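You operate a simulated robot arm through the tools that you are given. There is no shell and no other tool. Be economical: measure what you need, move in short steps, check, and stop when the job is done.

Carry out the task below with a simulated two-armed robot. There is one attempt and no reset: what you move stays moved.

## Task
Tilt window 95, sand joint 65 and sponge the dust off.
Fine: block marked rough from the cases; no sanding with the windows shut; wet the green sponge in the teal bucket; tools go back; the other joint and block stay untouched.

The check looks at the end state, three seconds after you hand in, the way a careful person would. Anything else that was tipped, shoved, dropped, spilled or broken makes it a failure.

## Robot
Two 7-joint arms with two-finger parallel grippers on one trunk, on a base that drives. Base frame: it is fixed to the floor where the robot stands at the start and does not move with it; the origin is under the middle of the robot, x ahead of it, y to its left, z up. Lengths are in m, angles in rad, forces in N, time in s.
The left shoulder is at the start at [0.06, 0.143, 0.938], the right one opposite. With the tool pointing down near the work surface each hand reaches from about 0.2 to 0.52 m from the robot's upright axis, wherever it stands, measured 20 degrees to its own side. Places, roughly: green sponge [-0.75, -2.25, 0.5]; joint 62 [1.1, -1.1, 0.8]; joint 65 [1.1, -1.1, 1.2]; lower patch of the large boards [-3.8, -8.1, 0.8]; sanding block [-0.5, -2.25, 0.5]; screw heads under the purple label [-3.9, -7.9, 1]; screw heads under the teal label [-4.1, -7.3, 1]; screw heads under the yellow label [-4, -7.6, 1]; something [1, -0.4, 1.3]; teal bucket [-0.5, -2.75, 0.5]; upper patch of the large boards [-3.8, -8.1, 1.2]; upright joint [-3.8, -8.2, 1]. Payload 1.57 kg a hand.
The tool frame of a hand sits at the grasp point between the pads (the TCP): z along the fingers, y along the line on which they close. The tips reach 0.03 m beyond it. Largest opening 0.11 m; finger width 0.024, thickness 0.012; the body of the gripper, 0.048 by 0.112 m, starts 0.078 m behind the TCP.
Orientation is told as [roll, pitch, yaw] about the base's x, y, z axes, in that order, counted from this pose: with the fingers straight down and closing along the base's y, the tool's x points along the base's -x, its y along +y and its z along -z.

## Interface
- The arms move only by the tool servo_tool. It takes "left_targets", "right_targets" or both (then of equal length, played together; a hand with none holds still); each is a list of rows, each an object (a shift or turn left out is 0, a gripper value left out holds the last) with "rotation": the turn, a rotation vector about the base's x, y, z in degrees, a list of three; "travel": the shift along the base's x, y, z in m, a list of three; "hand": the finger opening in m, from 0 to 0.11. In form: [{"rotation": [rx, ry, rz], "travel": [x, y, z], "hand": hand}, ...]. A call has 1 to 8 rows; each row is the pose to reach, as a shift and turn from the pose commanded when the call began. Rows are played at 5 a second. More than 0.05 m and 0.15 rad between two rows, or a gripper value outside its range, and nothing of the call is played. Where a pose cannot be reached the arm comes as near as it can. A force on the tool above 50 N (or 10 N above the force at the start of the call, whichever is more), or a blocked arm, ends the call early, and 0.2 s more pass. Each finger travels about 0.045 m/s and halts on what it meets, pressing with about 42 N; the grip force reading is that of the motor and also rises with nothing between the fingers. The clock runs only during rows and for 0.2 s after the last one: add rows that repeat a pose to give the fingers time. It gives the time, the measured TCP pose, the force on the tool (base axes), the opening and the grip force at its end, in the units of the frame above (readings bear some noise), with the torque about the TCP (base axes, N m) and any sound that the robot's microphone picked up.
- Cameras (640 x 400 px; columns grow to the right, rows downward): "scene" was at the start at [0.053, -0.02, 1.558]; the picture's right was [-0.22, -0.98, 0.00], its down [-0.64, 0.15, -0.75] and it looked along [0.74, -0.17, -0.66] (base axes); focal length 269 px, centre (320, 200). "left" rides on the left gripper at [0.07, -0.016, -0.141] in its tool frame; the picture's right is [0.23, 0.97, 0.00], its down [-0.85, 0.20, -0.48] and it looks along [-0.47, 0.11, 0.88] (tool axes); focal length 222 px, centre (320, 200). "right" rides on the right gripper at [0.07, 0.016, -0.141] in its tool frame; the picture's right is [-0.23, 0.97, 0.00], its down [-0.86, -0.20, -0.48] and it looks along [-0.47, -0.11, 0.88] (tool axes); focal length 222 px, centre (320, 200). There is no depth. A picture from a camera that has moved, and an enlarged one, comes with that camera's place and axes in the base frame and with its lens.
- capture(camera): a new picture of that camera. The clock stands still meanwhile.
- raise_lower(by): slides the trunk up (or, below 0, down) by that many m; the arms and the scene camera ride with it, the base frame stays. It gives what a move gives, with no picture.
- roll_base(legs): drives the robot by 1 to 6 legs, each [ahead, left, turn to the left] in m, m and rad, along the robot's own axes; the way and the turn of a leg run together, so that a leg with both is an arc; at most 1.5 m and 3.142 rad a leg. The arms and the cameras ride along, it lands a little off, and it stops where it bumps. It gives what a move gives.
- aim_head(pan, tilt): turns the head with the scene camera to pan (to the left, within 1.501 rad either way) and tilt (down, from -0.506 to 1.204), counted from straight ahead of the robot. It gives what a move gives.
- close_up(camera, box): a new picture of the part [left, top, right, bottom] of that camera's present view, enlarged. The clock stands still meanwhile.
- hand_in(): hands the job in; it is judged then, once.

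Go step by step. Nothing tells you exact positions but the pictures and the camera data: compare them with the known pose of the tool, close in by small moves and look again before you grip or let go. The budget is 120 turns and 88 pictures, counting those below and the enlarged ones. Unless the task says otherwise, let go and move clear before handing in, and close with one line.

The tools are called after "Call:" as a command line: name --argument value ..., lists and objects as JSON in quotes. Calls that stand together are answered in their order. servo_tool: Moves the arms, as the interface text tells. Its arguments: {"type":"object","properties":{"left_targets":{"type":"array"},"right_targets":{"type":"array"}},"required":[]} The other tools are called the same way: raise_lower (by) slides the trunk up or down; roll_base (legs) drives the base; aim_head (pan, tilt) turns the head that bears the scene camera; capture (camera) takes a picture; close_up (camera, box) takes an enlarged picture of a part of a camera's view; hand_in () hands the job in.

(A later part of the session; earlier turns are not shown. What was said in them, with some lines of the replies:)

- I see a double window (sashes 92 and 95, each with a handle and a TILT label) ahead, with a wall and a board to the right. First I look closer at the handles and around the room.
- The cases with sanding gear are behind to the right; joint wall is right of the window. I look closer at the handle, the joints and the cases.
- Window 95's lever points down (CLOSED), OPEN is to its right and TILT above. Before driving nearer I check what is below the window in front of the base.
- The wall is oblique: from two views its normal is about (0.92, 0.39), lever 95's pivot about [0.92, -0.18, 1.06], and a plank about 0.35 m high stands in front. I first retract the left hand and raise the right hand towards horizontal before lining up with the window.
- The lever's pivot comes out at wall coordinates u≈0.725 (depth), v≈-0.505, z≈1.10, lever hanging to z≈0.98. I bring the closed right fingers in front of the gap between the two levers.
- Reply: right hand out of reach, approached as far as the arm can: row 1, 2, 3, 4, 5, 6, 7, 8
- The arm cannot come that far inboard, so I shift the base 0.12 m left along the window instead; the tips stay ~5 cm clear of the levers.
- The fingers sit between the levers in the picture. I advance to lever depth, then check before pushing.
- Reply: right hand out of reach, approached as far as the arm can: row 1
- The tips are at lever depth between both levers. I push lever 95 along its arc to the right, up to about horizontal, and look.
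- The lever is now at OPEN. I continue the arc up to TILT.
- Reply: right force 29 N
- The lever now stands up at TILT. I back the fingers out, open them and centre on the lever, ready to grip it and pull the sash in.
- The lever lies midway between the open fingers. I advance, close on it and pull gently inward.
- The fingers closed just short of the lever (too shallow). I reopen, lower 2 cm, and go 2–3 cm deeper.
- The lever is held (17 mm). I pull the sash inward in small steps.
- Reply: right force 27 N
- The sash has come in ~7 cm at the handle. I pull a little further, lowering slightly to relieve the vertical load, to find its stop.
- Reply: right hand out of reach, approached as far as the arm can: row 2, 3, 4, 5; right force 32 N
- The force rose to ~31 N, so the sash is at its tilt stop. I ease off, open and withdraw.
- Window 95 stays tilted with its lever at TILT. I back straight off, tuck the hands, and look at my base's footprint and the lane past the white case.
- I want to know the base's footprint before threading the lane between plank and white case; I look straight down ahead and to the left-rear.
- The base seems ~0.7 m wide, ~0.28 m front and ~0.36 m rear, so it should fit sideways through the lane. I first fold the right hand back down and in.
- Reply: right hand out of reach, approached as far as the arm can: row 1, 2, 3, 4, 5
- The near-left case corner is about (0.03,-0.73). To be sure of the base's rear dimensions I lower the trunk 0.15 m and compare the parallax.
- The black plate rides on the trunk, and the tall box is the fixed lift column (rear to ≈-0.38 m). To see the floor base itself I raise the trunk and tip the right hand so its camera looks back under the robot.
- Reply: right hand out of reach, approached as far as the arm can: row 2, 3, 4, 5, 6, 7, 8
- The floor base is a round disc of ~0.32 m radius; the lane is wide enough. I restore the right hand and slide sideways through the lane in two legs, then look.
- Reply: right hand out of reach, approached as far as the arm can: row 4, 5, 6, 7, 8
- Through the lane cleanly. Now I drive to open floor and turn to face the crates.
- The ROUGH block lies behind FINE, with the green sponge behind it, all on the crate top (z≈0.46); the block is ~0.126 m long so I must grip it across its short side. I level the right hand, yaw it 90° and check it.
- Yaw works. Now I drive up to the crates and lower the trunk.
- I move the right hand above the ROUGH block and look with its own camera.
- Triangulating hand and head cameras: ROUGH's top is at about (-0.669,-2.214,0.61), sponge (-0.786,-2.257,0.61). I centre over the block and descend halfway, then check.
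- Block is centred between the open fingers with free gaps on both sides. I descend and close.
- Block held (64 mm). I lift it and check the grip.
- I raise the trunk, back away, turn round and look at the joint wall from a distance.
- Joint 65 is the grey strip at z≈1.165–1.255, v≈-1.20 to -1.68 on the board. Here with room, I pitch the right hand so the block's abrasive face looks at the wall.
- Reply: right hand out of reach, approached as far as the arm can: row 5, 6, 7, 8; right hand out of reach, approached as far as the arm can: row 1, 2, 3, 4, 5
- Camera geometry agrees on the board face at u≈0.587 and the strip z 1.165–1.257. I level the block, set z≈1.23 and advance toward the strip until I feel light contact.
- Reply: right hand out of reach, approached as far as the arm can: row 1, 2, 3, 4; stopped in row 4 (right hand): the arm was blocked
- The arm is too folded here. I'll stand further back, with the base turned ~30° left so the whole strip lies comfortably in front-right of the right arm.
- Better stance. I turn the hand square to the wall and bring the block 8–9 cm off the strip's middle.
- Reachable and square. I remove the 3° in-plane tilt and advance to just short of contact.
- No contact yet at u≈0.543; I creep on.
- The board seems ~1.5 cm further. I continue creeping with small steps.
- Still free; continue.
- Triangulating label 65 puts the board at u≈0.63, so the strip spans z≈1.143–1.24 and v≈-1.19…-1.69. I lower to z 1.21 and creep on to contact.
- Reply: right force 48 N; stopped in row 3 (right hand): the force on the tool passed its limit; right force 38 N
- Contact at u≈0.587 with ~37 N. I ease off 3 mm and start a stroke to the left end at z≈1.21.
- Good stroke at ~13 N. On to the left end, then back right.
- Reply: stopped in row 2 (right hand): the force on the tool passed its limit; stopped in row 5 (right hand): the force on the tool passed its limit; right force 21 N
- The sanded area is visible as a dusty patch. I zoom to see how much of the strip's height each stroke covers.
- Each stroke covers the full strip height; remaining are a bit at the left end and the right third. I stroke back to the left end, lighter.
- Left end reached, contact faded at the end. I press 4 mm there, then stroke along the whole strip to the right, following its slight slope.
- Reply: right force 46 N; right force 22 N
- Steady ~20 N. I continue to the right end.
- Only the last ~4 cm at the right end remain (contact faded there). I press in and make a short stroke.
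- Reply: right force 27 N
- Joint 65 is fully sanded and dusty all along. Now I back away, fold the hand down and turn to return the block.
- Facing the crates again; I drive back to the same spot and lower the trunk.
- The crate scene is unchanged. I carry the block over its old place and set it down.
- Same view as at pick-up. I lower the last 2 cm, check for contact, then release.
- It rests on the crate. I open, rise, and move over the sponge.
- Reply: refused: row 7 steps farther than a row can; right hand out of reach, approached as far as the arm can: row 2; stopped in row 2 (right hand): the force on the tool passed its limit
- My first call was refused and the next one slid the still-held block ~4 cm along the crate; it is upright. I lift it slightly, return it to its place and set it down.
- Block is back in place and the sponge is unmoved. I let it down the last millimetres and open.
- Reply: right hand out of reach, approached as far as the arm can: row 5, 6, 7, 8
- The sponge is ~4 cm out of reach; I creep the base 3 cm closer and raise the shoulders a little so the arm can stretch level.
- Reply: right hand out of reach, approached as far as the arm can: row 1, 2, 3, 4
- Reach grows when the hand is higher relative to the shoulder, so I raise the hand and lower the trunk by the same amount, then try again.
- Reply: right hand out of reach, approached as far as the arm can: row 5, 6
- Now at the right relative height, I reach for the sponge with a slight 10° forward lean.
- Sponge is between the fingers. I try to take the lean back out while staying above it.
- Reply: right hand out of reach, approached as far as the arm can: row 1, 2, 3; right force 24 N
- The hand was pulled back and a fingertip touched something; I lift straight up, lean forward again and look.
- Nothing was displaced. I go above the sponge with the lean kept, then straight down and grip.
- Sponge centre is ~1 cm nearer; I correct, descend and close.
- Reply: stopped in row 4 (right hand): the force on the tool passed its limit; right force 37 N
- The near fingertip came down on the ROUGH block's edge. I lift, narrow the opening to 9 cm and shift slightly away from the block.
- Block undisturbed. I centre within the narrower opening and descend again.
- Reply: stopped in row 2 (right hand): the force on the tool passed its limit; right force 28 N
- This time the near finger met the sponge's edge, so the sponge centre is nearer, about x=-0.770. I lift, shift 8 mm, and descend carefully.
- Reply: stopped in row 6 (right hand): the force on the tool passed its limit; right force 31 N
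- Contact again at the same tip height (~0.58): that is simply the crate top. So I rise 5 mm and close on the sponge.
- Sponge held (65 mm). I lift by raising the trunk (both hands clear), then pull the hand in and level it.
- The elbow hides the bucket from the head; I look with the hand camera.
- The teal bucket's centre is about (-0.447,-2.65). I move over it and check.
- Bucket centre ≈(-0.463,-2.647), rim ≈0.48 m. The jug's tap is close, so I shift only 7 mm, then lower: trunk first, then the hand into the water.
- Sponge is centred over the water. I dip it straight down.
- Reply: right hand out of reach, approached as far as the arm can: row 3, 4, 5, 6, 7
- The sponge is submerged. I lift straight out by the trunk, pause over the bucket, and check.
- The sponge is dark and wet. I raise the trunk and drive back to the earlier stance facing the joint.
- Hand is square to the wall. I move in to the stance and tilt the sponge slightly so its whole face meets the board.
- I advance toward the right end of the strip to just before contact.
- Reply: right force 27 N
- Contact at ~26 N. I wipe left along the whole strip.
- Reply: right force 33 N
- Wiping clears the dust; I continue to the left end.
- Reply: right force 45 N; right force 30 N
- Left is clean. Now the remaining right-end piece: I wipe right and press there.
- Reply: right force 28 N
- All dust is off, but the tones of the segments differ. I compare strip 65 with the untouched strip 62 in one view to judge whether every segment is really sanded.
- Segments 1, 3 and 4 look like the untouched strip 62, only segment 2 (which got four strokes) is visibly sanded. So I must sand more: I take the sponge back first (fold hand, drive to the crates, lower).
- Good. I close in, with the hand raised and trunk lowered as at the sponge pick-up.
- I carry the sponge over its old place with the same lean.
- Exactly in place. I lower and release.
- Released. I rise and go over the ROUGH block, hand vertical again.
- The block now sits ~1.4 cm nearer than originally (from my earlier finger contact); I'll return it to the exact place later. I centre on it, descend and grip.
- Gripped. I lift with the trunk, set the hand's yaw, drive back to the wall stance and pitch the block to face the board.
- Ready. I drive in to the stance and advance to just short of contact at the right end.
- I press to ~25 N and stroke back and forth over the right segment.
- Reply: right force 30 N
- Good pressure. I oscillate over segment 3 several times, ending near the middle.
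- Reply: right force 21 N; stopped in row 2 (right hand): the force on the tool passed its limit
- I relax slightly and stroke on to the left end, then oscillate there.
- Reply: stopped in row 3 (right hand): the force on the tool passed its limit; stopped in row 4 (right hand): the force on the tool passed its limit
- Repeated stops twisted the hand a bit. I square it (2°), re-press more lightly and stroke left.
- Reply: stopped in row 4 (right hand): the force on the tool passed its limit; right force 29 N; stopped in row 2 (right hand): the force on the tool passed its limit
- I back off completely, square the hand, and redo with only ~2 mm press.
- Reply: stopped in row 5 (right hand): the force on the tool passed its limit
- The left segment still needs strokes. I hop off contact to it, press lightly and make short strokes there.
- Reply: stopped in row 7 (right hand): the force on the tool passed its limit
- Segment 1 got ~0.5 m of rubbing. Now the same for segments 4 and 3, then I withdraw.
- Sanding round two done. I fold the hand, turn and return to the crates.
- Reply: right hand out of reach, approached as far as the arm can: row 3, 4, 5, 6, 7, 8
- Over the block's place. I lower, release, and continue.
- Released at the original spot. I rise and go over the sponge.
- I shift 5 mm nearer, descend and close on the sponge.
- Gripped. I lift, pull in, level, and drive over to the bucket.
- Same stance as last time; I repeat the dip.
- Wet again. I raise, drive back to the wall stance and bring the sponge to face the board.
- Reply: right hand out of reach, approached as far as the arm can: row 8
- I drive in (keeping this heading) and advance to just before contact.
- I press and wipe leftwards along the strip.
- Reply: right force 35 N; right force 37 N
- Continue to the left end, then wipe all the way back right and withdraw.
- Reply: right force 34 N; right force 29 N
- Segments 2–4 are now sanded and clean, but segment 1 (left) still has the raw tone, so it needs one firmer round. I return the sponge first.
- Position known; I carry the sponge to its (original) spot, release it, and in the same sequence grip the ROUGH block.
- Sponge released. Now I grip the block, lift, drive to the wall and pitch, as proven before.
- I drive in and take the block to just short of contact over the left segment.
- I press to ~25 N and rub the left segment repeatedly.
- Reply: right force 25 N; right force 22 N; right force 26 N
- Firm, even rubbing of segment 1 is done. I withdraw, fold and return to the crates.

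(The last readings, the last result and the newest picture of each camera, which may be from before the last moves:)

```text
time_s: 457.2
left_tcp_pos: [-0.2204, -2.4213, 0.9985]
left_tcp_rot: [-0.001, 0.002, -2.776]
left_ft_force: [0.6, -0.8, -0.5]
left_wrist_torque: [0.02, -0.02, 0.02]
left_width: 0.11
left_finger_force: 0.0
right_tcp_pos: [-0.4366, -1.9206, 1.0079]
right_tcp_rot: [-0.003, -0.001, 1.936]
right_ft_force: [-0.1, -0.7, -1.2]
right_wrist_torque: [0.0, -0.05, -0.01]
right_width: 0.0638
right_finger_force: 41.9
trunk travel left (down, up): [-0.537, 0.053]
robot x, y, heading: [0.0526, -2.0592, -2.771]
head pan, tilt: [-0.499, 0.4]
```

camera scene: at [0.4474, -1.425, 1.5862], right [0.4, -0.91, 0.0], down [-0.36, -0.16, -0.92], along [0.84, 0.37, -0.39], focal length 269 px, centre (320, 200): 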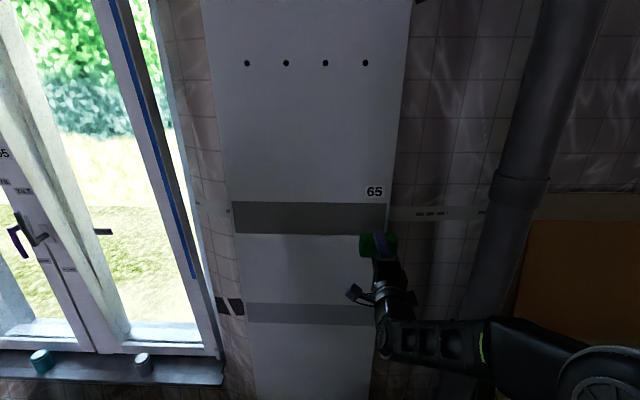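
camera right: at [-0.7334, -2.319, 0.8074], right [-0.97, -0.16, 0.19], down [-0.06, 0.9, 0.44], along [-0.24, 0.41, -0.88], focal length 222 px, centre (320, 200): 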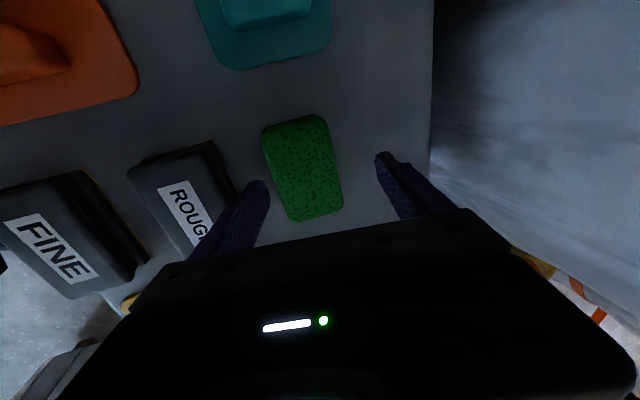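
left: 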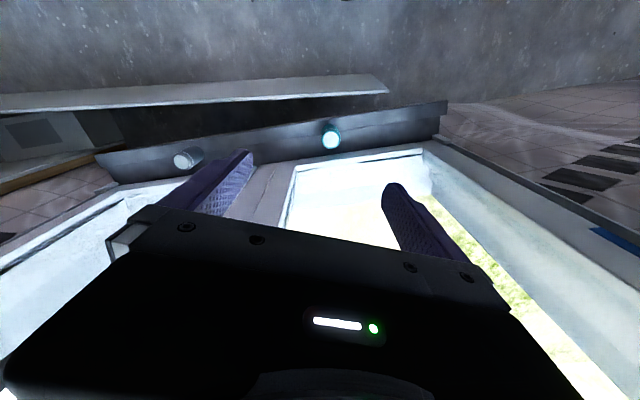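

Call:
roll_base --legs '[[0, 0, 0.03], [0.225, 0.015, 0]]'

Call:
servo_tool --right_targets '[{"travel": [0, 0, 0.035]}, {"travel": [0, 0, 0.07]}, {"travel": [0, 0, 0.11]}, {"travel": [0, 0, 0.11]}]'

Call:
raise_lower --by -0.39

```text
time_s: 459.3
left_tcp_pos: [-0.4119, -2.5302, 0.9989]
left_tcp_rot: [0.001, 0.003, -2.746]
left_ft_force: [-0.4, -0.4, -0.2]
left_wrist_torque: [0.01, -0.03, -0.01]
left_width: 0.11
left_finger_force: 0.1
right_tcp_pos: [-0.6412, -2.0356, 1.0073]
right_tcp_rot: [-0.004, 0.0, 1.965]
right_ft_force: [0.5, -0.1, -1.4]
right_wrist_torque: [-0.02, -0.02, -0.04]
right_width: 0.0643
right_finger_force: 42.3
trunk travel left (down, up): [-0.537, 0.053]
robot x, y, heading: [-0.1507, -2.1611, -2.74]
head pan, tilt: [-0.499, 0.4]
```

```text
time_s: 460.3
left_tcp_pos: [-0.4117, -2.5286, 0.999]
left_tcp_rot: [0.0, 0.004, -2.745]
left_ft_force: [-0.4, -0.3, 0.1]
left_wrist_torque: [-0.02, 0.01, 0.0]
left_width: 0.1101
left_finger_force: 0.1
right_tcp_pos: [-0.6422, -2.0351, 1.1177]
right_tcp_rot: [-0.003, -0.001, 1.964]
right_ft_force: [-0.3, -0.7, -2.5]
right_wrist_torque: [-0.03, -0.01, 0.02]
right_width: 0.0641
right_finger_force: 42.2
trunk travel left (down, up): [-0.537, 0.053]
robot x, y, heading: [-0.1553, -2.1597, -2.743]
head pan, tilt: [-0.499, 0.4]
```

```text
time_s: 464.1
left_tcp_pos: [-0.4106, -2.5283, 0.6085]
left_tcp_rot: [-0.001, 0.003, -2.745]
left_ft_force: [-0.1, 0.4, -0.2]
left_wrist_torque: [-0.02, 0.04, 0.01]
left_width: 0.1099
left_finger_force: 0.1
right_tcp_pos: [-0.6416, -2.0349, 0.7287]
right_tcp_rot: [-0.001, -0.002, 1.965]
right_ft_force: [-0.2, -0.5, -0.6]
right_wrist_torque: [-0.03, -0.03, 0.01]
right_width: 0.0642
right_finger_force: 41.8
trunk travel left (down, up): [-0.147, 0.443]
robot x, y, heading: [-0.154, -2.1613, -2.744]
head pan, tilt: [-0.499, 0.4]
```

I place the block back, release, grip the sponge with the known poses, lift, and drive to the bucket.

Call:
servo_tool --right_targets '[{"travel": [-0.0067, -0.045, 0]}, {"travel": [-0.0135, -0.09, 0]}, {"travel": [-0.0202, -0.135, 0]}, {"travel": [-0.0269, -0.1801, 0]}, {"travel": [-0.0269, -0.1801, -0.04]}, {"travel": [-0.0269, -0.1801, -0.08]}, {"travel": [-0.0269, -0.1801, -0.105]}, {"travel": [-0.0269, -0.1801, -0.1155]}]'

Call:
servo_tool --right_targets '[{"travel": [0, 0, -0.0015]}, {"travel": [0, 0, -0.0015], "hand": 0.094}, {"travel": [0, 0, -0.0015], "hand": 0.094}, {"travel": [0, 0, -0.0015], "hand": 0.094}, {"travel": [0, 0, -0.0015], "hand": 0.094}]'

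Call:
servo_tool --right_targets '[{"travel": [0, 0, 0.04]}, {"travel": [0, 0, 0.085]}, {"rotation": [-1.4, 3.3, 0], "travel": [-0.0373, -0.0148, 0.085]}, {"rotation": [-2.8, 6.6, 0], "travel": [-0.0747, -0.0295, 0.085], "hand": 0.09}, {"rotation": [-4.3, 10.2, 0], "travel": [-0.112, -0.0443, 0.085]}, {"rotation": [-4.3, 10.2, 0], "travel": [-0.112, -0.0443, 0.05]}, {"rotation": [-4.3, 10.2, 0], "travel": [-0.112, -0.0443, 0.025]}, {"rotation": [-4.3, 10.2, 0], "travel": [-0.112, -0.0443, 0.0135]}]'

Call:
servo_tool --right_targets '[{"hand": 0.09}, {"hand": 0.05}, {"hand": 0.05}, {"hand": 0.05}, {"hand": 0.05}, {"hand": 0.05}]'

Call:
raise_lower --by 0.25

Call:
servo_tool --right_targets '[{"travel": [0.037, 0.0155, 0]}, {"rotation": [1.9, -4.6, 0], "travel": [0.074, 0.031, 0]}, {"rotation": [3.9, -9.2, 0], "travel": [0.11, 0.0466, 0]}, {"rotation": [4.3, -10.2, 0], "travel": [0.147, 0.062, 0]}, {"rotation": [4.3, -10.2, 0], "travel": [0.168, 0.069, 0]}]'

Call:
roll_base --legs '[[-0.072, 0, 0], [0, 0.5, 0.004]]'

```text
time_s: 465.9
left_tcp_pos: [-0.411, -2.529, 0.6086]
left_tcp_rot: [0.0, 0.003, -2.745]
left_ft_force: [-0.6, 0.3, -0.4]
left_wrist_torque: [0.02, 0.0, -0.01]
left_width: 0.1101
left_finger_force: 0.1
right_tcp_pos: [-0.6671, -2.2152, 0.6122]
right_tcp_rot: [-0.002, -0.001, 1.965]
right_ft_force: [-0.5, 0.7, -1.9]
right_wrist_torque: [0.0, 0.01, -0.02]
right_width: 0.0641
right_finger_force: 41.9
right hand out of reach, approached as far as the arm can: row 4
trunk travel left (down, up): [-0.147, 0.443]
robot x, y, heading: [-0.1524, -2.1599, -2.739]
head pan, tilt: [-0.499, 0.4]
```

```text
time_s: 467.1
left_tcp_pos: [-0.4114, -2.529, 0.6084]
left_tcp_rot: [0.001, 0.003, -2.746]
left_ft_force: [-0.4, -0.2, 0.1]
left_wrist_torque: [0.01, -0.01, 0.01]
left_width: 0.1102
left_finger_force: 0.1
right_tcp_pos: [-0.6685, -2.2157, 0.6116]
right_tcp_rot: [-0.002, -0.003, 1.966]
right_ft_force: [0.6, -0.9, -0.1]
right_wrist_torque: [0.0, 0.0, 0.01]
right_width: 0.0941
right_finger_force: 0.0
trunk travel left (down, up): [-0.147, 0.443]
robot x, y, heading: [-0.153, -2.1607, -2.746]
head pan, tilt: [-0.499, 0.4]
```

```text
time_s: 468.9
left_tcp_pos: [-0.4101, -2.5292, 0.6089]
left_tcp_rot: [-0.001, 0.004, -2.745]
left_ft_force: [1.0, 0.3, -0.1]
left_wrist_torque: [0.02, -0.01, -0.02]
left_width: 0.1097
left_finger_force: 0.0
right_tcp_pos: [-0.7805, -2.2602, 0.6251]
right_tcp_rot: [0.19, 0.0, 1.965]
right_ft_force: [0.3, -0.6, 0.2]
right_wrist_torque: [-0.03, -0.02, 0.0]
right_width: 0.0901
right_finger_force: 0.1
trunk travel left (down, up): [-0.147, 0.443]
robot x, y, heading: [-0.1508, -2.1625, -2.741]
head pan, tilt: [-0.499, 0.4]
```

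```text
time_s: 470.3
left_tcp_pos: [-0.4116, -2.5303, 0.608]
left_tcp_rot: [0.001, 0.002, -2.745]
left_ft_force: [0.6, -0.6, -0.7]
left_wrist_torque: [0.03, -0.02, 0.01]
left_width: 0.11
left_finger_force: 0.1
right_tcp_pos: [-0.7816, -2.2592, 0.6243]
right_tcp_rot: [0.191, 0.002, 1.966]
right_ft_force: [0.5, -0.7, -0.2]
right_wrist_torque: [0.0, -0.01, 0.0]
right_width: 0.0627
right_finger_force: 42.1
trunk travel left (down, up): [-0.147, 0.443]
robot x, y, heading: [-0.1522, -2.1602, -2.745]
head pan, tilt: [-0.499, 0.4]
```

```text
time_s: 472.9
left_tcp_pos: [-0.4105, -2.5294, 0.8577]
left_tcp_rot: [0.001, 0.003, -2.746]
left_ft_force: [-0.8, -0.3, -0.6]
left_wrist_torque: [0.03, -0.03, 0.02]
left_width: 0.1101
left_finger_force: 0.0
right_tcp_pos: [-0.7792, -2.2608, 0.8746]
right_tcp_rot: [0.19, -0.001, 1.965]
right_ft_force: [-0.3, -0.7, -0.2]
right_wrist_torque: [0.02, 0.0, -0.01]
right_width: 0.0618
right_finger_force: 41.4
trunk travel left (down, up): [-0.397, 0.193]
robot x, y, heading: [-0.1541, -2.1616, -2.748]
head pan, tilt: [-0.499, 0.4]
```

```text
time_s: 474.1
left_tcp_pos: [-0.4109, -2.5293, 0.8591]
left_tcp_rot: [0.0, 0.003, -2.745]
left_ft_force: [-0.3, -0.8, 0.8]
left_wrist_torque: [0.02, 0.03, 0.0]
left_width: 0.1102
left_finger_force: 0.0
right_tcp_pos: [-0.6123, -2.1909, 0.875]
right_tcp_rot: [-0.004, -0.001, 1.964]
right_ft_force: [0.0, 0.0, -0.8]
right_wrist_torque: [0.03, -0.02, 0.0]
right_width: 0.0614
right_finger_force: 42.0
trunk travel left (down, up): [-0.397, 0.193]
robot x, y, heading: [-0.1512, -2.1612, -2.746]
head pan, tilt: [-0.499, 0.4]
```

```text
time_s: 477.6
left_tcp_pos: [-0.1455, -2.9616, 0.8581]
left_tcp_rot: [0.0, 0.004, -2.737]
left_ft_force: [0.2, 1.1, -1.0]
left_wrist_torque: [-0.01, 0.02, -0.02]
left_width: 0.1099
left_finger_force: 0.0
right_tcp_pos: [-0.3508, -2.6265, 0.8738]
right_tcp_rot: [-0.001, -0.001, 1.977]
right_ft_force: [-0.2, 1.0, 0.1]
right_wrist_torque: [0.03, 0.0, 0.01]
right_width: 0.0603
right_finger_force: 42.3
trunk travel left (down, up): [-0.397, 0.193]
robot x, y, heading: [0.1108, -2.5895, -2.733]
head pan, tilt: [-0.499, 0.4]
5 turns are left
```

I dip the sponge again, lift, drive to the wall and pitch the hand, repeating the proven sequence.

Call:
servo_tool --right_targets '[{"travel": [-0.035, -0.007, -0.02]}, {"travel": [-0.07, -0.014, -0.05]}, {"travel": [-0.1036, -0.02, -0.085]}, {"travel": [-0.1036, -0.02, -0.115]}, {"travel": [-0.1036, -0.02, -0.145]}, {"travel": [-0.1036, -0.02, -0.145]}]'

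Call:
raise_lower --by -0.15

Call:
servo_tool --right_targets '[{"travel": [0, 0, -0.03]}, {"travel": [0, 0, -0.06]}, {"travel": [0, 0, -0.09]}, {"travel": [0, 0, -0.115]}, {"travel": [0, 0, -0.13]}, {"travel": [0, 0, -0.13]}, {"travel": [0, 0, -0.13]}, {"travel": [0, 0, -0.13]}]'

Call:
raise_lower --by 0.2

Call:
servo_tool --right_targets '[{"travel": [0, 0, 0.0]}, {"travel": [0, 0, 0.0]}, {"travel": [0, 0, 0.0]}, {"travel": [0, 0, 0.0]}, {"travel": [0, 0, 0.0]}, {"travel": [0, 0, 0.02]}, {"travel": [0, 0, 0.02]}]'

Call:
raise_lower --by 0.09

Call:
roll_base --legs '[[-0.45, 0, 0], [0, -0.685, 0], [0, 0, -2.62]]'

Call:
servo_tool --right_targets '[{"rotation": [0, 0, -3.75], "travel": [0.0054, -0.0253, 0.031]}, {"rotation": [0, 0, -7.5], "travel": [0.0109, -0.0506, 0.062]}, {"rotation": [0, 0, -11.25], "travel": [0.0163, -0.0759, 0.093]}, {"rotation": [0, 0, -15], "travel": [0.0218, -0.1012, 0.124]}, {"rotation": [0, 0, -18.75], "travel": [0.0272, -0.1265, 0.155]}, {"rotation": [0, 0, -22.5], "travel": [0.0326, -0.1518, 0.186]}, {"rotation": [0, 0, -26.25], "travel": [0.0381, -0.1771, 0.217]}, {"rotation": [0, 0, -30], "travel": [0.0435, -0.2025, 0.248]}]'

Call:
servo_tool --right_targets '[{"rotation": [3.1, -7.38, 0], "travel": [0.015, -0.001, 0.018]}, {"rotation": [6.2, -14.76, 0], "travel": [0.03, -0.002, 0.036]}, {"rotation": [9.3, -22.14, 0], "travel": [0.045, -0.003, 0.054]}, {"rotation": [12.4, -29.52, 0], "travel": [0.06, -0.004, 0.072]}, {"rotation": [15.5, -36.9, 0], "travel": [0.075, -0.005, 0.09]}, {"rotation": [18.6, -44.28, 0], "travel": [0.09, -0.006, 0.108]}, {"rotation": [21.7, -51.66, 0], "travel": [0.105, -0.007, 0.126]}, {"rotation": [24.8, -59.04, 0], "travel": [0.12, -0.008, 0.144]}]'

Call:
servo_tool --right_targets '[{"rotation": [3.1, -7.38, 0], "travel": [0.015, -0.001, 0.018]}, {"rotation": [6.2, -14.76, 0], "travel": [0.03, -0.002, 0.036]}, {"rotation": [9.3, -22.14, 0], "travel": [0.045, -0.003, 0.054]}, {"rotation": [12.4, -29.5, 0], "travel": [0.045, -0.003, 0.05]}, {"rotation": [12.8, -30.3, 0], "travel": [0.045, -0.003, 0.046]}, {"rotation": [12.8, -30.3, 0], "travel": [0.045, -0.003, 0.046]}]'

```text
time_s: 479.0
left_tcp_pos: [-0.1453, -2.961, 0.8587]
left_tcp_rot: [0.0, 0.002, -2.736]
left_ft_force: [-0.6, 0.7, 0.0]
left_wrist_torque: [0.0, -0.01, 0.0]
left_width: 0.11
left_finger_force: 0.0
right_tcp_pos: [-0.4547, -2.6453, 0.7285]
right_tcp_rot: [-0.003, 0.0, 1.976]
right_ft_force: [-0.4, 0.6, -1.0]
right_wrist_torque: [0.01, -0.01, -0.03]
right_width: 0.0603
right_finger_force: 42.6
trunk travel left (down, up): [-0.397, 0.193]
robot x, y, heading: [0.1072, -2.5881, -2.735]
head pan, tilt: [-0.499, 0.4]
```

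```text
time_s: 480.8
left_tcp_pos: [-0.1472, -2.9619, 0.7084]
left_tcp_rot: [0.002, 0.005, -2.734]
left_ft_force: [0.0, -1.1, 0.4]
left_wrist_torque: [0.0, 0.0, -0.05]
left_width: 0.1103
left_finger_force: 0.0
right_tcp_pos: [-0.4547, -2.6458, 0.58]
right_tcp_rot: [-0.002, -0.002, 1.974]
right_ft_force: [0.6, -0.1, -0.7]
right_wrist_torque: [0.02, 0.01, 0.0]
right_width: 0.06
right_finger_force: 42.2
trunk travel left (down, up): [-0.247, 0.343]
robot x, y, heading: [0.1084, -2.5917, -2.731]
head pan, tilt: [-0.499, 0.4]
```

```text
time_s: 482.6
left_tcp_pos: [-0.1471, -2.9614, 0.7068]
left_tcp_rot: [-0.001, 0.003, -2.736]
left_ft_force: [-0.1, -0.8, -1.3]
left_wrist_torque: [0.03, 0.01, 0.04]
left_width: 0.11
left_finger_force: 0.1
right_tcp_pos: [-0.4552, -2.6458, 0.4482]
right_tcp_rot: [-0.001, -0.001, 1.976]
right_ft_force: [-0.7, 0.0, 0.0]
right_wrist_torque: [0.02, -0.01, 0.01]
right_width: 0.0595
right_finger_force: 42.1
trunk travel left (down, up): [-0.247, 0.343]
robot x, y, heading: [0.1075, -2.5875, -2.733]
head pan, tilt: [-0.499, 0.4]
```

```text
time_s: 484.7
left_tcp_pos: [-0.1455, -2.9621, 0.9083]
left_tcp_rot: [0.0, 0.002, -2.735]
left_ft_force: [0.1, 0.5, 0.4]
left_wrist_torque: [-0.01, 0.0, 0.0]
left_width: 0.1102
left_finger_force: 0.0
right_tcp_pos: [-0.4559, -2.645, 0.6491]
right_tcp_rot: [-0.004, -0.001, 1.975]
right_ft_force: [0.2, -0.2, -0.4]
right_wrist_torque: [0.0, 0.02, 0.03]
right_width: 0.059
right_finger_force: 41.7
trunk travel left (down, up): [-0.447, 0.143]
robot x, y, heading: [0.1049, -2.5885, -2.734]
head pan, tilt: [-0.499, 0.4]
```

```text
time_s: 486.3
left_tcp_pos: [-0.146, -2.9617, 0.9083]
left_tcp_rot: [0.001, 0.006, -2.734]
left_ft_force: [-0.3, -0.5, -0.3]
left_wrist_torque: [0.05, 0.0, -0.01]
left_width: 0.11
left_finger_force: 0.0
right_tcp_pos: [-0.454, -2.6454, 0.6688]
right_tcp_rot: [-0.005, -0.002, 1.977]
right_ft_force: [0.1, 0.4, 0.3]
right_wrist_torque: [0.0, -0.02, -0.04]
right_width: 0.0584
right_finger_force: 41.7
trunk travel left (down, up): [-0.447, 0.143]
robot x, y, heading: [0.1083, -2.5877, -2.727]
head pan, tilt: [-0.499, 0.4]
```

```text
time_s: 487.6
left_tcp_pos: [-0.1448, -2.9624, 0.9989]
left_tcp_rot: [0.0, 0.004, -2.736]
left_ft_force: [-0.7, 0.2, 0.3]
left_wrist_torque: [0.02, -0.01, -0.03]
left_width: 0.1099
left_finger_force: 0.1
right_tcp_pos: [-0.454, -2.6457, 0.7585]
right_tcp_rot: [-0.004, -0.002, 1.976]
right_ft_force: [0.2, 0.3, -1.2]
right_wrist_torque: [0.0, -0.01, -0.01]
right_width: 0.0586
right_finger_force: 42.0
trunk travel left (down, up): [-0.537, 0.053]
robot x, y, heading: [0.1077, -2.591, -2.733]
head pan, tilt: [-0.499, 0.4]
```

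```text
time_s: 499.8
left_tcp_pos: [0.2757, -1.3306, 0.9985]
left_tcp_rot: [0.0, 0.003, 0.946]
left_ft_force: [-0.4, -0.3, 0.2]
left_wrist_torque: [0.0, -0.05, 0.01]
left_width: 0.1101
left_finger_force: 0.1
right_tcp_pos: [0.7024, -1.4441, 0.758]
right_tcp_rot: [-0.002, -0.003, -0.627]
right_ft_force: [-0.5, -0.2, -0.1]
right_wrist_torque: [-0.01, 0.0, -0.01]
right_width: 0.0585
right_finger_force: 41.1
trunk travel left (down, up): [-0.537, 0.053]
robot x, y, heading: [0.2484, -1.7816, 0.952]
head pan, tilt: [-0.499, 0.4]
```

```text
time_s: 501.6
left_tcp_pos: [0.2754, -1.3316, 0.9997]
left_tcp_rot: [0.001, 0.001, 0.945]
left_ft_force: [0.3, 0.0, 0.4]
left_wrist_torque: [0.02, 0.01, 0.0]
left_width: 0.1099
left_finger_force: 0.1
right_tcp_pos: [0.7451, -1.6488, 1.0067]
right_tcp_rot: [-0.002, 0.0, -1.149]
right_ft_force: [0.5, -0.9, -0.2]
right_wrist_torque: [0.01, 0.01, 0.02]
right_width: 0.0587
right_finger_force: 42.0
trunk travel left (down, up): [-0.537, 0.053]
robot x, y, heading: [0.2492, -1.7794, 0.947]
head pan, tilt: [-0.499, 0.4]
```

```text
time_s: 503.4
left_tcp_pos: [0.2752, -1.3313, 0.9983]
left_tcp_rot: [0.001, 0.003, 0.945]
left_ft_force: [0.3, -0.4, -0.3]
left_wrist_torque: [0.01, -0.03, -0.01]
left_width: 0.1102
left_finger_force: 0.0
right_tcp_pos: [0.8654, -1.6537, 1.1486]
right_tcp_rot: [1.116, -0.021, -1.163]
right_ft_force: [0.4, 0.1, 0.8]
right_wrist_torque: [0.0, 0.01, 0.02]
right_width: 0.0587
right_finger_force: 42.6
trunk travel left (down, up): [-0.537, 0.053]
robot x, y, heading: [0.2517, -1.78, 0.952]
head pan, tilt: [-0.499, 0.4]
```

```text
time_s: 504.8
left_tcp_pos: [0.2754, -1.3316, 0.9986]
left_tcp_rot: [0.0, 0.004, 0.946]
left_ft_force: [-0.7, -0.2, -0.3]
left_wrist_torque: [0.01, 0.01, 0.0]
left_width: 0.1101
left_finger_force: 0.0
right_tcp_pos: [0.9112, -1.6557, 1.1968]
right_tcp_rot: [1.69, -0.023, -1.176]
right_ft_force: [0.1, 0.2, -0.3]
right_wrist_torque: [-0.03, 0.03, 0.0]
right_width: 0.0585
right_finger_force: 41.8
trunk travel left (down, up): [-0.537, 0.053]
robot x, y, heading: [0.2494, -1.7809, 0.947]
head pan, tilt: [-0.499, 0.4]
4 turns are left
```

I drive in and bring the sponge to just short of the left segment.

Call:
roll_base --legs '[[0.359, 0.092, 0]]'

Call:
servo_tool --right_targets '[{"rotation": [0.6, 0.25, 0], "travel": [-0.0032, 0.0413, 0.003]}, {"rotation": [1.2, 0.5, 0], "travel": [-0.0064, 0.0825, 0.006]}, {"rotation": [1.2, 0.5, 0], "travel": [-0.0096, 0.1238, 0.006]}, {"rotation": [1.2, 0.5, 0], "travel": [-0.0127, 0.165, 0.006]}, {"rotation": [1.2, 0.5, 0], "travel": [-0.0159, 0.2063, 0.006]}, {"rotation": [1.2, 0.5, 0], "travel": [-0.0191, 0.2475, 0.006]}, {"rotation": [1.2, 0.5, 0], "travel": [-0.0223, 0.2888, 0.006]}, {"rotation": [1.2, 0.5, 0], "travel": [-0.0255, 0.33, 0.006]}]'

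```text
time_s: 507.2
left_tcp_pos: [0.4123, -0.9826, 0.9987]
left_tcp_rot: [-0.001, 0.005, 0.947]
left_ft_force: [-0.2, 0.7, 0.3]
left_wrist_torque: [-0.07, 0.04, 0.0]
left_width: 0.1102
left_finger_force: 0.1
right_tcp_pos: [1.0469, -1.3096, 1.1961]
right_tcp_rot: [1.69, -0.023, -1.179]
right_ft_force: [0.7, -0.6, -0.1]
right_wrist_torque: [-0.03, 0.01, 0.0]
right_width: 0.0584
right_finger_force: 42.1
trunk travel left (down, up): [-0.537, 0.053]
robot x, y, heading: [0.3876, -1.4329, 0.95]
head pan, tilt: [-0.499, 0.4]
```

```text
time_s: 509.0
left_tcp_pos: [0.4132, -0.9823, 0.9995]
left_tcp_rot: [-0.001, 0.002, 0.946]
left_ft_force: [-0.1, 1.2, 0.3]
left_wrist_torque: [-0.03, 0.01, -0.03]
left_width: 0.1103
left_finger_force: 0.1
right_tcp_pos: [1.0216, -0.9789, 1.2018]
right_tcp_rot: [1.691, 0.001, -1.178]
right_ft_force: [0.4, 0.7, -0.4]
right_wrist_torque: [-0.02, 0.03, -0.02]
right_width: 0.0587
right_finger_force: 42.1
trunk travel left (down, up): [-0.537, 0.053]
robot x, y, heading: [0.3874, -1.4309, 0.951]
head pan, tilt: [-0.499, 0.4]
3 turns are left
```

I press and wipe the left half back and forth, withdraw, fold and head back to the crates in one sequence.

Call:
servo_tool --right_targets '[{"travel": [0.0111, 0.0047, 0]}, {"travel": [0.0152, 0.0064, 0]}, {"travel": [0.0175, 0.0074, 0]}, {"travel": [0.0065, 0.0353, 0]}, {"travel": [-0.0045, 0.0632, 0]}, {"travel": [0.0065, 0.0353, 0]}, {"travel": [0.0175, 0.0074, 0]}, {"travel": [0.0285, -0.0205, 0]}]'

Call:
servo_tool --right_targets '[{"travel": [0.011, -0.0279, 0]}, {"travel": [0.022, -0.0558, 0]}, {"travel": [0.033, -0.0837, 0]}, {"travel": [0.044, -0.1116, 0]}, {"travel": [0.055, -0.1395, 0]}, {"travel": [0.044, -0.1116, 0]}, {"travel": [0.033, -0.0837, 0]}, {"travel": [0.022, -0.0558, 0]}]'

Call:
servo_tool --right_targets '[{"travel": [-0.011, 0.0279, 0]}, {"travel": [-0.022, 0.0558, 0]}, {"travel": [-0.033, 0.0837, 0]}, {"travel": [-0.044, 0.1116, 0]}, {"travel": [-0.055, 0.1395, 0]}, {"travel": [-0.044, 0.1116, 0]}, {"travel": [-0.033, 0.0837, 0]}, {"travel": [-0.022, 0.0558, 0]}]'

Call:
servo_tool --right_targets '[{"travel": [-0.028, -0.0117, 0]}, {"travel": [-0.06, -0.025, 0]}, {"travel": [-0.09, -0.038, 0]}, {"travel": [-0.12, -0.0504, 0]}]'

Call:
roll_base --legs '[[-0.3616, -0.1047, 0], [0, 0, -0.03]]'

Call:
close_up --camera "scene" --box '[200, 150, 480, 320]'

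Call:
servo_tool --right_targets '[{"rotation": [-2.87, 7.55, 0], "travel": [-0.0056, -0.0191, -0.016]}, {"rotation": [-5.74, 15.1, 0], "travel": [-0.0112, -0.0382, -0.032]}, {"rotation": [-8.61, 22.65, 0], "travel": [-0.0168, -0.0573, -0.048]}, {"rotation": [-11.48, 30.2, 0], "travel": [-0.0224, -0.0764, -0.064]}, {"rotation": [-14.35, 37.75, 0], "travel": [-0.028, -0.0955, -0.08]}, {"rotation": [-17.22, 45.3, 0], "travel": [-0.0336, -0.1146, -0.096]}, {"rotation": [-20.09, 52.85, 0], "travel": [-0.0392, -0.1337, -0.112]}, {"rotation": [-22.96, 60.4, 0], "travel": [-0.0448, -0.1528, -0.128]}]'

Call:
servo_tool --right_targets '[{"rotation": [-2.87, 7.55, 0], "travel": [-0.0056, -0.0191, -0.016]}, {"rotation": [-5.74, 15.1, 0], "travel": [-0.0112, -0.0382, -0.032]}, {"rotation": [-8.61, 22.65, 0], "travel": [-0.0168, -0.0573, -0.048]}, {"rotation": [-11.48, 30.2, 0], "travel": [-0.0224, -0.0764, -0.064]}, {"rotation": [-11.48, 30.2, 0], "travel": [-0.0224, -0.0764, -0.064]}]'

Call:
servo_tool --right_targets '[{"rotation": [0, 0, 8]}, {"rotation": [0, 0, 16]}, {"rotation": [0, 0, 24]}, {"rotation": [0, 0, 31.9]}, {"rotation": [0, 0, 31.9]}]'

Call:
roll_base --legs '[[0, 0, 2.62], [0.3, 0.177, 0]]'

```text
time_s: 510.8
left_tcp_pos: [0.409, -0.9847, 0.9982]
left_tcp_rot: [-0.004, 0.002, 0.949]
left_ft_force: [-0.4, 0.3, -0.4]
left_wrist_torque: [0.01, 0.0, 0.02]
left_width: 0.1103
left_finger_force: 0.1
right_tcp_pos: [1.0436, -0.998, 1.205]
right_tcp_rot: [1.693, -0.001, -1.171]
right_ft_force: [-30.6, -0.9, -0.2]
right_wrist_torque: [-0.06, 0.75, 0.11]
right_width: 0.0586
right_finger_force: 42.3
trunk travel left (down, up): [-0.537, 0.053]
robot x, y, heading: [0.385, -1.4328, 0.951]
head pan, tilt: [-0.499, 0.4]
```

```text
time_s: 512.6
left_tcp_pos: [0.4097, -0.9864, 1.0004]
left_tcp_rot: [-0.002, -0.001, 0.945]
left_ft_force: [-0.3, 0.2, 0.7]
left_wrist_torque: [0.03, -0.03, 0.04]
left_width: 0.1099
left_finger_force: 0.1
right_tcp_pos: [1.0695, -1.0592, 1.2059]
right_tcp_rot: [1.694, 0.003, -1.181]
right_ft_force: [-20.2, -21.3, -0.3]
right_wrist_torque: [-0.52, 0.54, -0.82]
right_width: 0.0588
right_finger_force: 41.9
trunk travel left (down, up): [-0.537, 0.053]
robot x, y, heading: [0.3874, -1.4323, 0.951]
head pan, tilt: [-0.499, 0.4]
```

```text
time_s: 514.4
left_tcp_pos: [0.4093, -0.9842, 0.9982]
left_tcp_rot: [-0.003, 0.001, 0.947]
left_ft_force: [0.1, -0.6, -0.4]
left_wrist_torque: [0.03, 0.02, -0.02]
left_width: 0.1104
left_finger_force: 0.1
right_tcp_pos: [1.0451, -0.9988, 1.2041]
right_tcp_rot: [1.692, 0.0, -1.17]
right_ft_force: [-26.1, -3.0, -0.5]
right_wrist_torque: [-0.01, 0.67, 0.34]
right_width: 0.0588
right_finger_force: 42.2
trunk travel left (down, up): [-0.537, 0.053]
robot x, y, heading: [0.3837, -1.4325, 0.943]
head pan, tilt: [-0.499, 0.4]
```

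```text
time_s: 515.4
left_tcp_pos: [0.4121, -0.9848, 0.998]
left_tcp_rot: [-0.001, 0.002, 0.946]
left_ft_force: [0.0, -0.6, -0.5]
left_wrist_torque: [-0.02, 0.05, -0.02]
left_width: 0.1101
left_finger_force: 0.0
right_tcp_pos: [0.9309, -1.0519, 1.2024]
right_tcp_rot: [1.69, 0.0, -1.18]
right_ft_force: [-0.3, -0.4, -0.5]
right_wrist_torque: [-0.02, 0.02, -0.04]
right_width: 0.0588
right_finger_force: 41.9
trunk travel left (down, up): [-0.537, 0.053]
robot x, y, heading: [0.3833, -1.4316, 0.95]
head pan, tilt: [-0.499, 0.4]
```

```text
time_s: 518.1
left_tcp_pos: [0.2984, -1.3375, 0.9986]
left_tcp_rot: [0.0, 0.003, 0.915]
left_ft_force: [0.1, 0.2, -0.9]
left_wrist_torque: [0.03, 0.01, 0.02]
left_width: 0.11
left_finger_force: 0.1
right_tcp_pos: [0.8142, -1.4227, 1.2018]
right_tcp_rot: [1.691, 0.003, -1.208]
right_ft_force: [0.7, 0.0, 0.1]
right_wrist_torque: [0.04, 0.02, 0.0]
right_width: 0.0587
right_finger_force: 42.3
trunk travel left (down, up): [-0.537, 0.053]
robot x, y, heading: [0.2542, -1.7864, 0.919]
head pan, tilt: [-0.499, 0.4]
```

```text
2.29 times, centred on (340, 235) of scene
camera zoom: at [0.3261, -1.7742, 1.5862], right [0.41, -0.91, 0.0], down [-0.36, -0.16, -0.92], along [0.84, 0.37, -0.39], focal length 615 px, centre (274, 120)
```

zoom: 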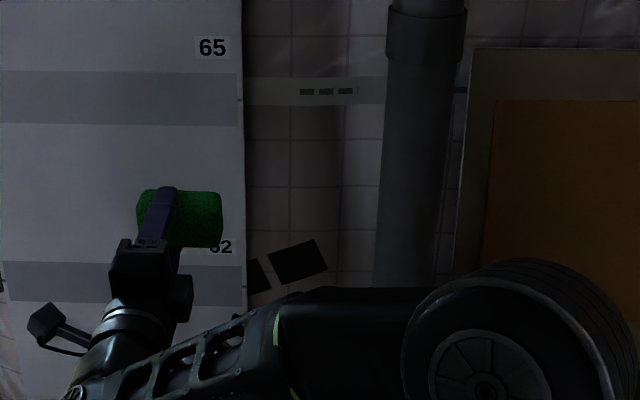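

```text
time_s: 520.0
left_tcp_pos: [0.2994, -1.3397, 0.9983]
left_tcp_rot: [0.0, 0.003, 0.917]
left_ft_force: [-0.6, -0.8, -1.0]
left_wrist_torque: [-0.01, -0.04, -0.01]
left_width: 0.1101
left_finger_force: 0.1
right_tcp_pos: [0.7699, -1.5762, 1.0754]
right_tcp_rot: [0.562, 0.001, -1.209]
right_ft_force: [0.7, 0.5, -0.3]
right_wrist_torque: [0.0, 0.03, -0.02]
right_width: 0.0584
right_finger_force: 42.5
trunk travel left (down, up): [-0.537, 0.053]
robot x, y, heading: [0.257, -1.7871, 0.913]
head pan, tilt: [-0.499, 0.4]
```

```text
time_s: 521.1
left_tcp_pos: [0.2998, -1.3388, 0.9982]
left_tcp_rot: [0.0, 0.004, 0.916]
left_ft_force: [-0.2, 0.0, -0.8]
left_wrist_torque: [-0.02, 0.0, 0.02]
left_width: 0.1099
left_finger_force: 0.1
right_tcp_pos: [0.7471, -1.6524, 1.01]
right_tcp_rot: [-0.002, 0.001, -1.209]
right_ft_force: [0.2, 0.8, -0.5]
right_wrist_torque: [0.02, 0.0, 0.01]
right_width: 0.0585
right_finger_force: 41.5
trunk travel left (down, up): [-0.537, 0.053]
robot x, y, heading: [0.2568, -1.7882, 0.917]
head pan, tilt: [-0.499, 0.4]
```

```text
time_s: 522.4
left_tcp_pos: [0.2993, -1.3392, 0.9972]
left_tcp_rot: [0.0, 0.002, 0.916]
left_ft_force: [-0.3, 1.0, 0.6]
left_wrist_torque: [-0.03, 0.02, -0.02]
left_width: 0.1098
left_finger_force: 0.0
right_tcp_pos: [0.7463, -1.652, 1.0104]
right_tcp_rot: [-0.001, -0.001, -0.65]
right_ft_force: [0.2, 0.1, -0.2]
right_wrist_torque: [0.01, -0.01, 0.03]
right_width: 0.0586
right_finger_force: 42.1
trunk travel left (down, up): [-0.537, 0.053]
robot x, y, heading: [0.2582, -1.7845, 0.915]
head pan, tilt: [-0.499, 0.4]
```

```text
time_s: 530.8
left_tcp_pos: [-0.1956, -2.4426, 0.9981]
left_tcp_rot: [0.0, 0.003, -2.728]
left_ft_force: [0.7, -0.5, -0.7]
left_wrist_torque: [-0.03, -0.01, -0.01]
left_width: 0.11
left_finger_force: 0.0
right_tcp_pos: [-0.4383, -1.9535, 1.0089]
right_tcp_rot: [-0.002, 0.0, 1.988]
right_ft_force: [0.3, -0.4, 0.0]
right_wrist_torque: [0.01, -0.05, -0.02]
right_width: 0.0585
right_finger_force: 42.9
trunk travel left (down, up): [-0.537, 0.053]
robot x, y, heading: [0.0542, -2.07, -2.725]
head pan, tilt: [-0.499, 0.4]
2 turns are left
```

Strip is clean. I close in on the crates, raise the hand and lower the trunk for the final placement.

Call:
roll_base --legs '[[0, 0, -0.018], [0.224, 0.006, 0]]'

Call:
servo_tool --right_targets '[{"travel": [0, 0, 0.04]}, {"travel": [0, 0, 0.08]}, {"travel": [0, 0, 0.12]}, {"travel": [0, 0, 0.12]}]'

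Call:
raise_lower --by -0.39

```text
time_s: 532.9
left_tcp_pos: [-0.406, -2.53, 0.9986]
left_tcp_rot: [0.0, 0.004, -2.747]
left_ft_force: [-0.3, -0.7, -0.5]
left_wrist_torque: [0.02, -0.02, 0.04]
left_width: 0.1097
left_finger_force: 0.2
right_tcp_pos: [-0.6394, -2.0354, 1.0096]
right_tcp_rot: [-0.005, 0.0, 1.967]
right_ft_force: [-0.9, 0.2, -1.1]
right_wrist_torque: [-0.02, -0.03, -0.03]
right_width: 0.0589
right_finger_force: 42.0
trunk travel left (down, up): [-0.537, 0.053]
robot x, y, heading: [-0.1481, -2.1657, -2.748]
head pan, tilt: [-0.499, 0.4]
```

```text
time_s: 533.9
left_tcp_pos: [-0.4074, -2.5303, 0.9984]
left_tcp_rot: [0.0, 0.004, -2.748]
left_ft_force: [-0.1, 0.3, 0.2]
left_wrist_torque: [-0.02, -0.02, -0.06]
left_width: 0.1099
left_finger_force: 0.0
right_tcp_pos: [-0.6411, -2.0289, 1.1207]
right_tcp_rot: [0.003, 0.0, 1.967]
right_ft_force: [-0.5, -0.1, -0.5]
right_wrist_torque: [-0.03, 0.03, 0.02]
right_width: 0.0587
right_finger_force: 41.8
right hand out of reach, approached as far as the arm can: row 3, 4
trunk travel left (down, up): [-0.537, 0.053]
robot x, y, heading: [-0.1456, -2.1627, -2.749]
head pan, tilt: [-0.499, 0.4]
```

```text
time_s: 537.6
left_tcp_pos: [-0.4071, -2.5301, 0.6091]
left_tcp_rot: [0.001, 0.003, -2.748]
left_ft_force: [0.2, 0.2, 1.5]
left_wrist_torque: [0.0, -0.01, 0.0]
left_width: 0.1101
left_finger_force: 0.0
right_tcp_pos: [-0.6403, -2.0301, 0.73]
right_tcp_rot: [0.003, 0.001, 1.964]
right_ft_force: [-0.4, -0.1, -0.3]
right_wrist_torque: [-0.04, 0.01, 0.02]
right_width: 0.0586
right_finger_force: 42.1
trunk travel left (down, up): [-0.147, 0.443]
robot x, y, heading: [-0.1475, -2.1608, -2.743]
head pan, tilt: [-0.499, 0.4]
1 turns are left
```

Last sequence: I carry the sponge to its place, lower, release, rise clear and hand in. Window 95 is tilted, joint 65 sanded and wiped, tools are back on the crate.

Call:
servo_tool --right_targets '[{"rotation": [-0.6, 1.45, 0], "travel": [-0.02, -0.0328, -0.006]}, {"rotation": [-1.2, 2.9, 0], "travel": [-0.0401, -0.0655, -0.012]}, {"rotation": [-1.8, 4.35, 0], "travel": [-0.0601, -0.0983, -0.018]}, {"rotation": [-2.4, 5.8, 0], "travel": [-0.0801, -0.1311, -0.024]}, {"rotation": [-3.0, 7.2, 0], "travel": [-0.1001, -0.1639, -0.03]}, {"rotation": [-3.6, 8.65, 0], "travel": [-0.1202, -0.1966, -0.036]}, {"rotation": [-4.25, 10.1, 0], "travel": [-0.1402, -0.2294, -0.042]}, {"rotation": [-4.25, 10.1, 0], "travel": [-0.1402, -0.2294, -0.042]}]'

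Call:
servo_tool --right_targets '[{"travel": [0, 0, -0.03]}, {"travel": [0, 0, -0.055]}, {"travel": [0, 0, -0.063]}, {"travel": [0, 0, -0.063], "hand": 0.09}, {"travel": [0, 0, -0.063], "hand": 0.09}, {"travel": [0, 0, -0.063], "hand": 0.09}, {"travel": [0, 0, -0.063], "hand": 0.09}]'

Call:
servo_tool --right_targets '[{"travel": [0, 0, 0.03]}, {"travel": [0, 0, 0.07]}, {"travel": [0, 0, 0.09]}]'

Call:
raise_lower --by 0.25

Call:
hand_in

```text
time_s: 539.4
left_tcp_pos: [-0.4065, -2.5305, 0.607]
left_tcp_rot: [-0.003, 0.005, -2.748]
left_ft_force: [0.1, 0.4, 0.3]
left_wrist_torque: [-0.01, 0.0, 0.0]
left_width: 0.1102
left_finger_force: 0.1
right_tcp_pos: [-0.78, -2.2613, 0.6881]
right_tcp_rot: [0.195, 0.003, 1.965]
right_ft_force: [-0.4, -1.0, -0.1]
right_wrist_torque: [0.03, 0.04, -0.01]
right_width: 0.0584
right_finger_force: 41.4
trunk travel left (down, up): [-0.147, 0.443]
robot x, y, heading: [-0.1498, -2.1642, -2.748]
head pan, tilt: [-0.499, 0.4]
```

```text
time_s: 541.0
left_tcp_pos: [-0.4072, -2.53, 0.6076]
left_tcp_rot: [0.001, 0.002, -2.747]
left_ft_force: [-0.6, 0.1, 0.1]
left_wrist_torque: [-0.01, 0.01, -0.01]
left_width: 0.11
left_finger_force: 0.1
right_tcp_pos: [-0.7804, -2.2605, 0.6254]
right_tcp_rot: [0.196, 0.0, 1.967]
right_ft_force: [-0.9, 1.0, -0.9]
right_wrist_torque: [0.0, -0.03, 0.02]
right_width: 0.09
right_finger_force: 0.1
trunk travel left (down, up): [-0.147, 0.443]
robot x, y, heading: [-0.15, -2.162, -2.749]
head pan, tilt: [-0.499, 0.4]
```

```text
time_s: 541.8
left_tcp_pos: [-0.4062, -2.5291, 0.6089]
left_tcp_rot: [-0.001, 0.003, -2.747]
left_ft_force: [0.1, 0.3, 0.2]
left_wrist_torque: [0.01, -0.02, 0.0]
left_width: 0.1101
left_finger_force: 0.1
right_tcp_pos: [-0.7796, -2.2607, 0.7163]
right_tcp_rot: [0.194, 0.001, 1.965]
right_ft_force: [0.1, 0.4, -1.2]
right_wrist_torque: [-0.03, 0.01, 0.02]
right_width: 0.09
right_finger_force: 0.1
trunk travel left (down, up): [-0.147, 0.443]
robot x, y, heading: [-0.1473, -2.1621, -2.746]
head pan, tilt: [-0.499, 0.4]
```

```text
time_s: 544.4
left_tcp_pos: [-0.4063, -2.5296, 0.8576]
left_tcp_rot: [-0.001, 0.002, -2.748]
left_ft_force: [-0.2, 0.2, -0.1]
left_wrist_torque: [0.01, -0.01, -0.01]
left_width: 0.1098
left_finger_force: 0.2
right_tcp_pos: [-0.7807, -2.2604, 0.9655]
right_tcp_rot: [0.195, 0.002, 1.966]
right_ft_force: [-0.2, 0.2, 0.6]
right_wrist_torque: [0.0, 0.04, -0.02]
right_width: 0.0902
right_finger_force: 0.0
trunk travel left (down, up): [-0.397, 0.193]
robot x, y, heading: [-0.1495, -2.1598, -2.745]
head pan, tilt: [-0.499, 0.4]
```

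```text
The job is handed in.
```

Handed in: window 95 is tilted, joint 65 was sanded with the ROUGH block and wiped with the wet green sponge, and both tools are back within about 1 cm of their original spots on the crate. I did not get a clear view of the joint's left end after the last wipe. Joint 62 and the FINE block were not touched; along the way I nudged the ROUGH block and the sponge 1–2 cm, then put them back.
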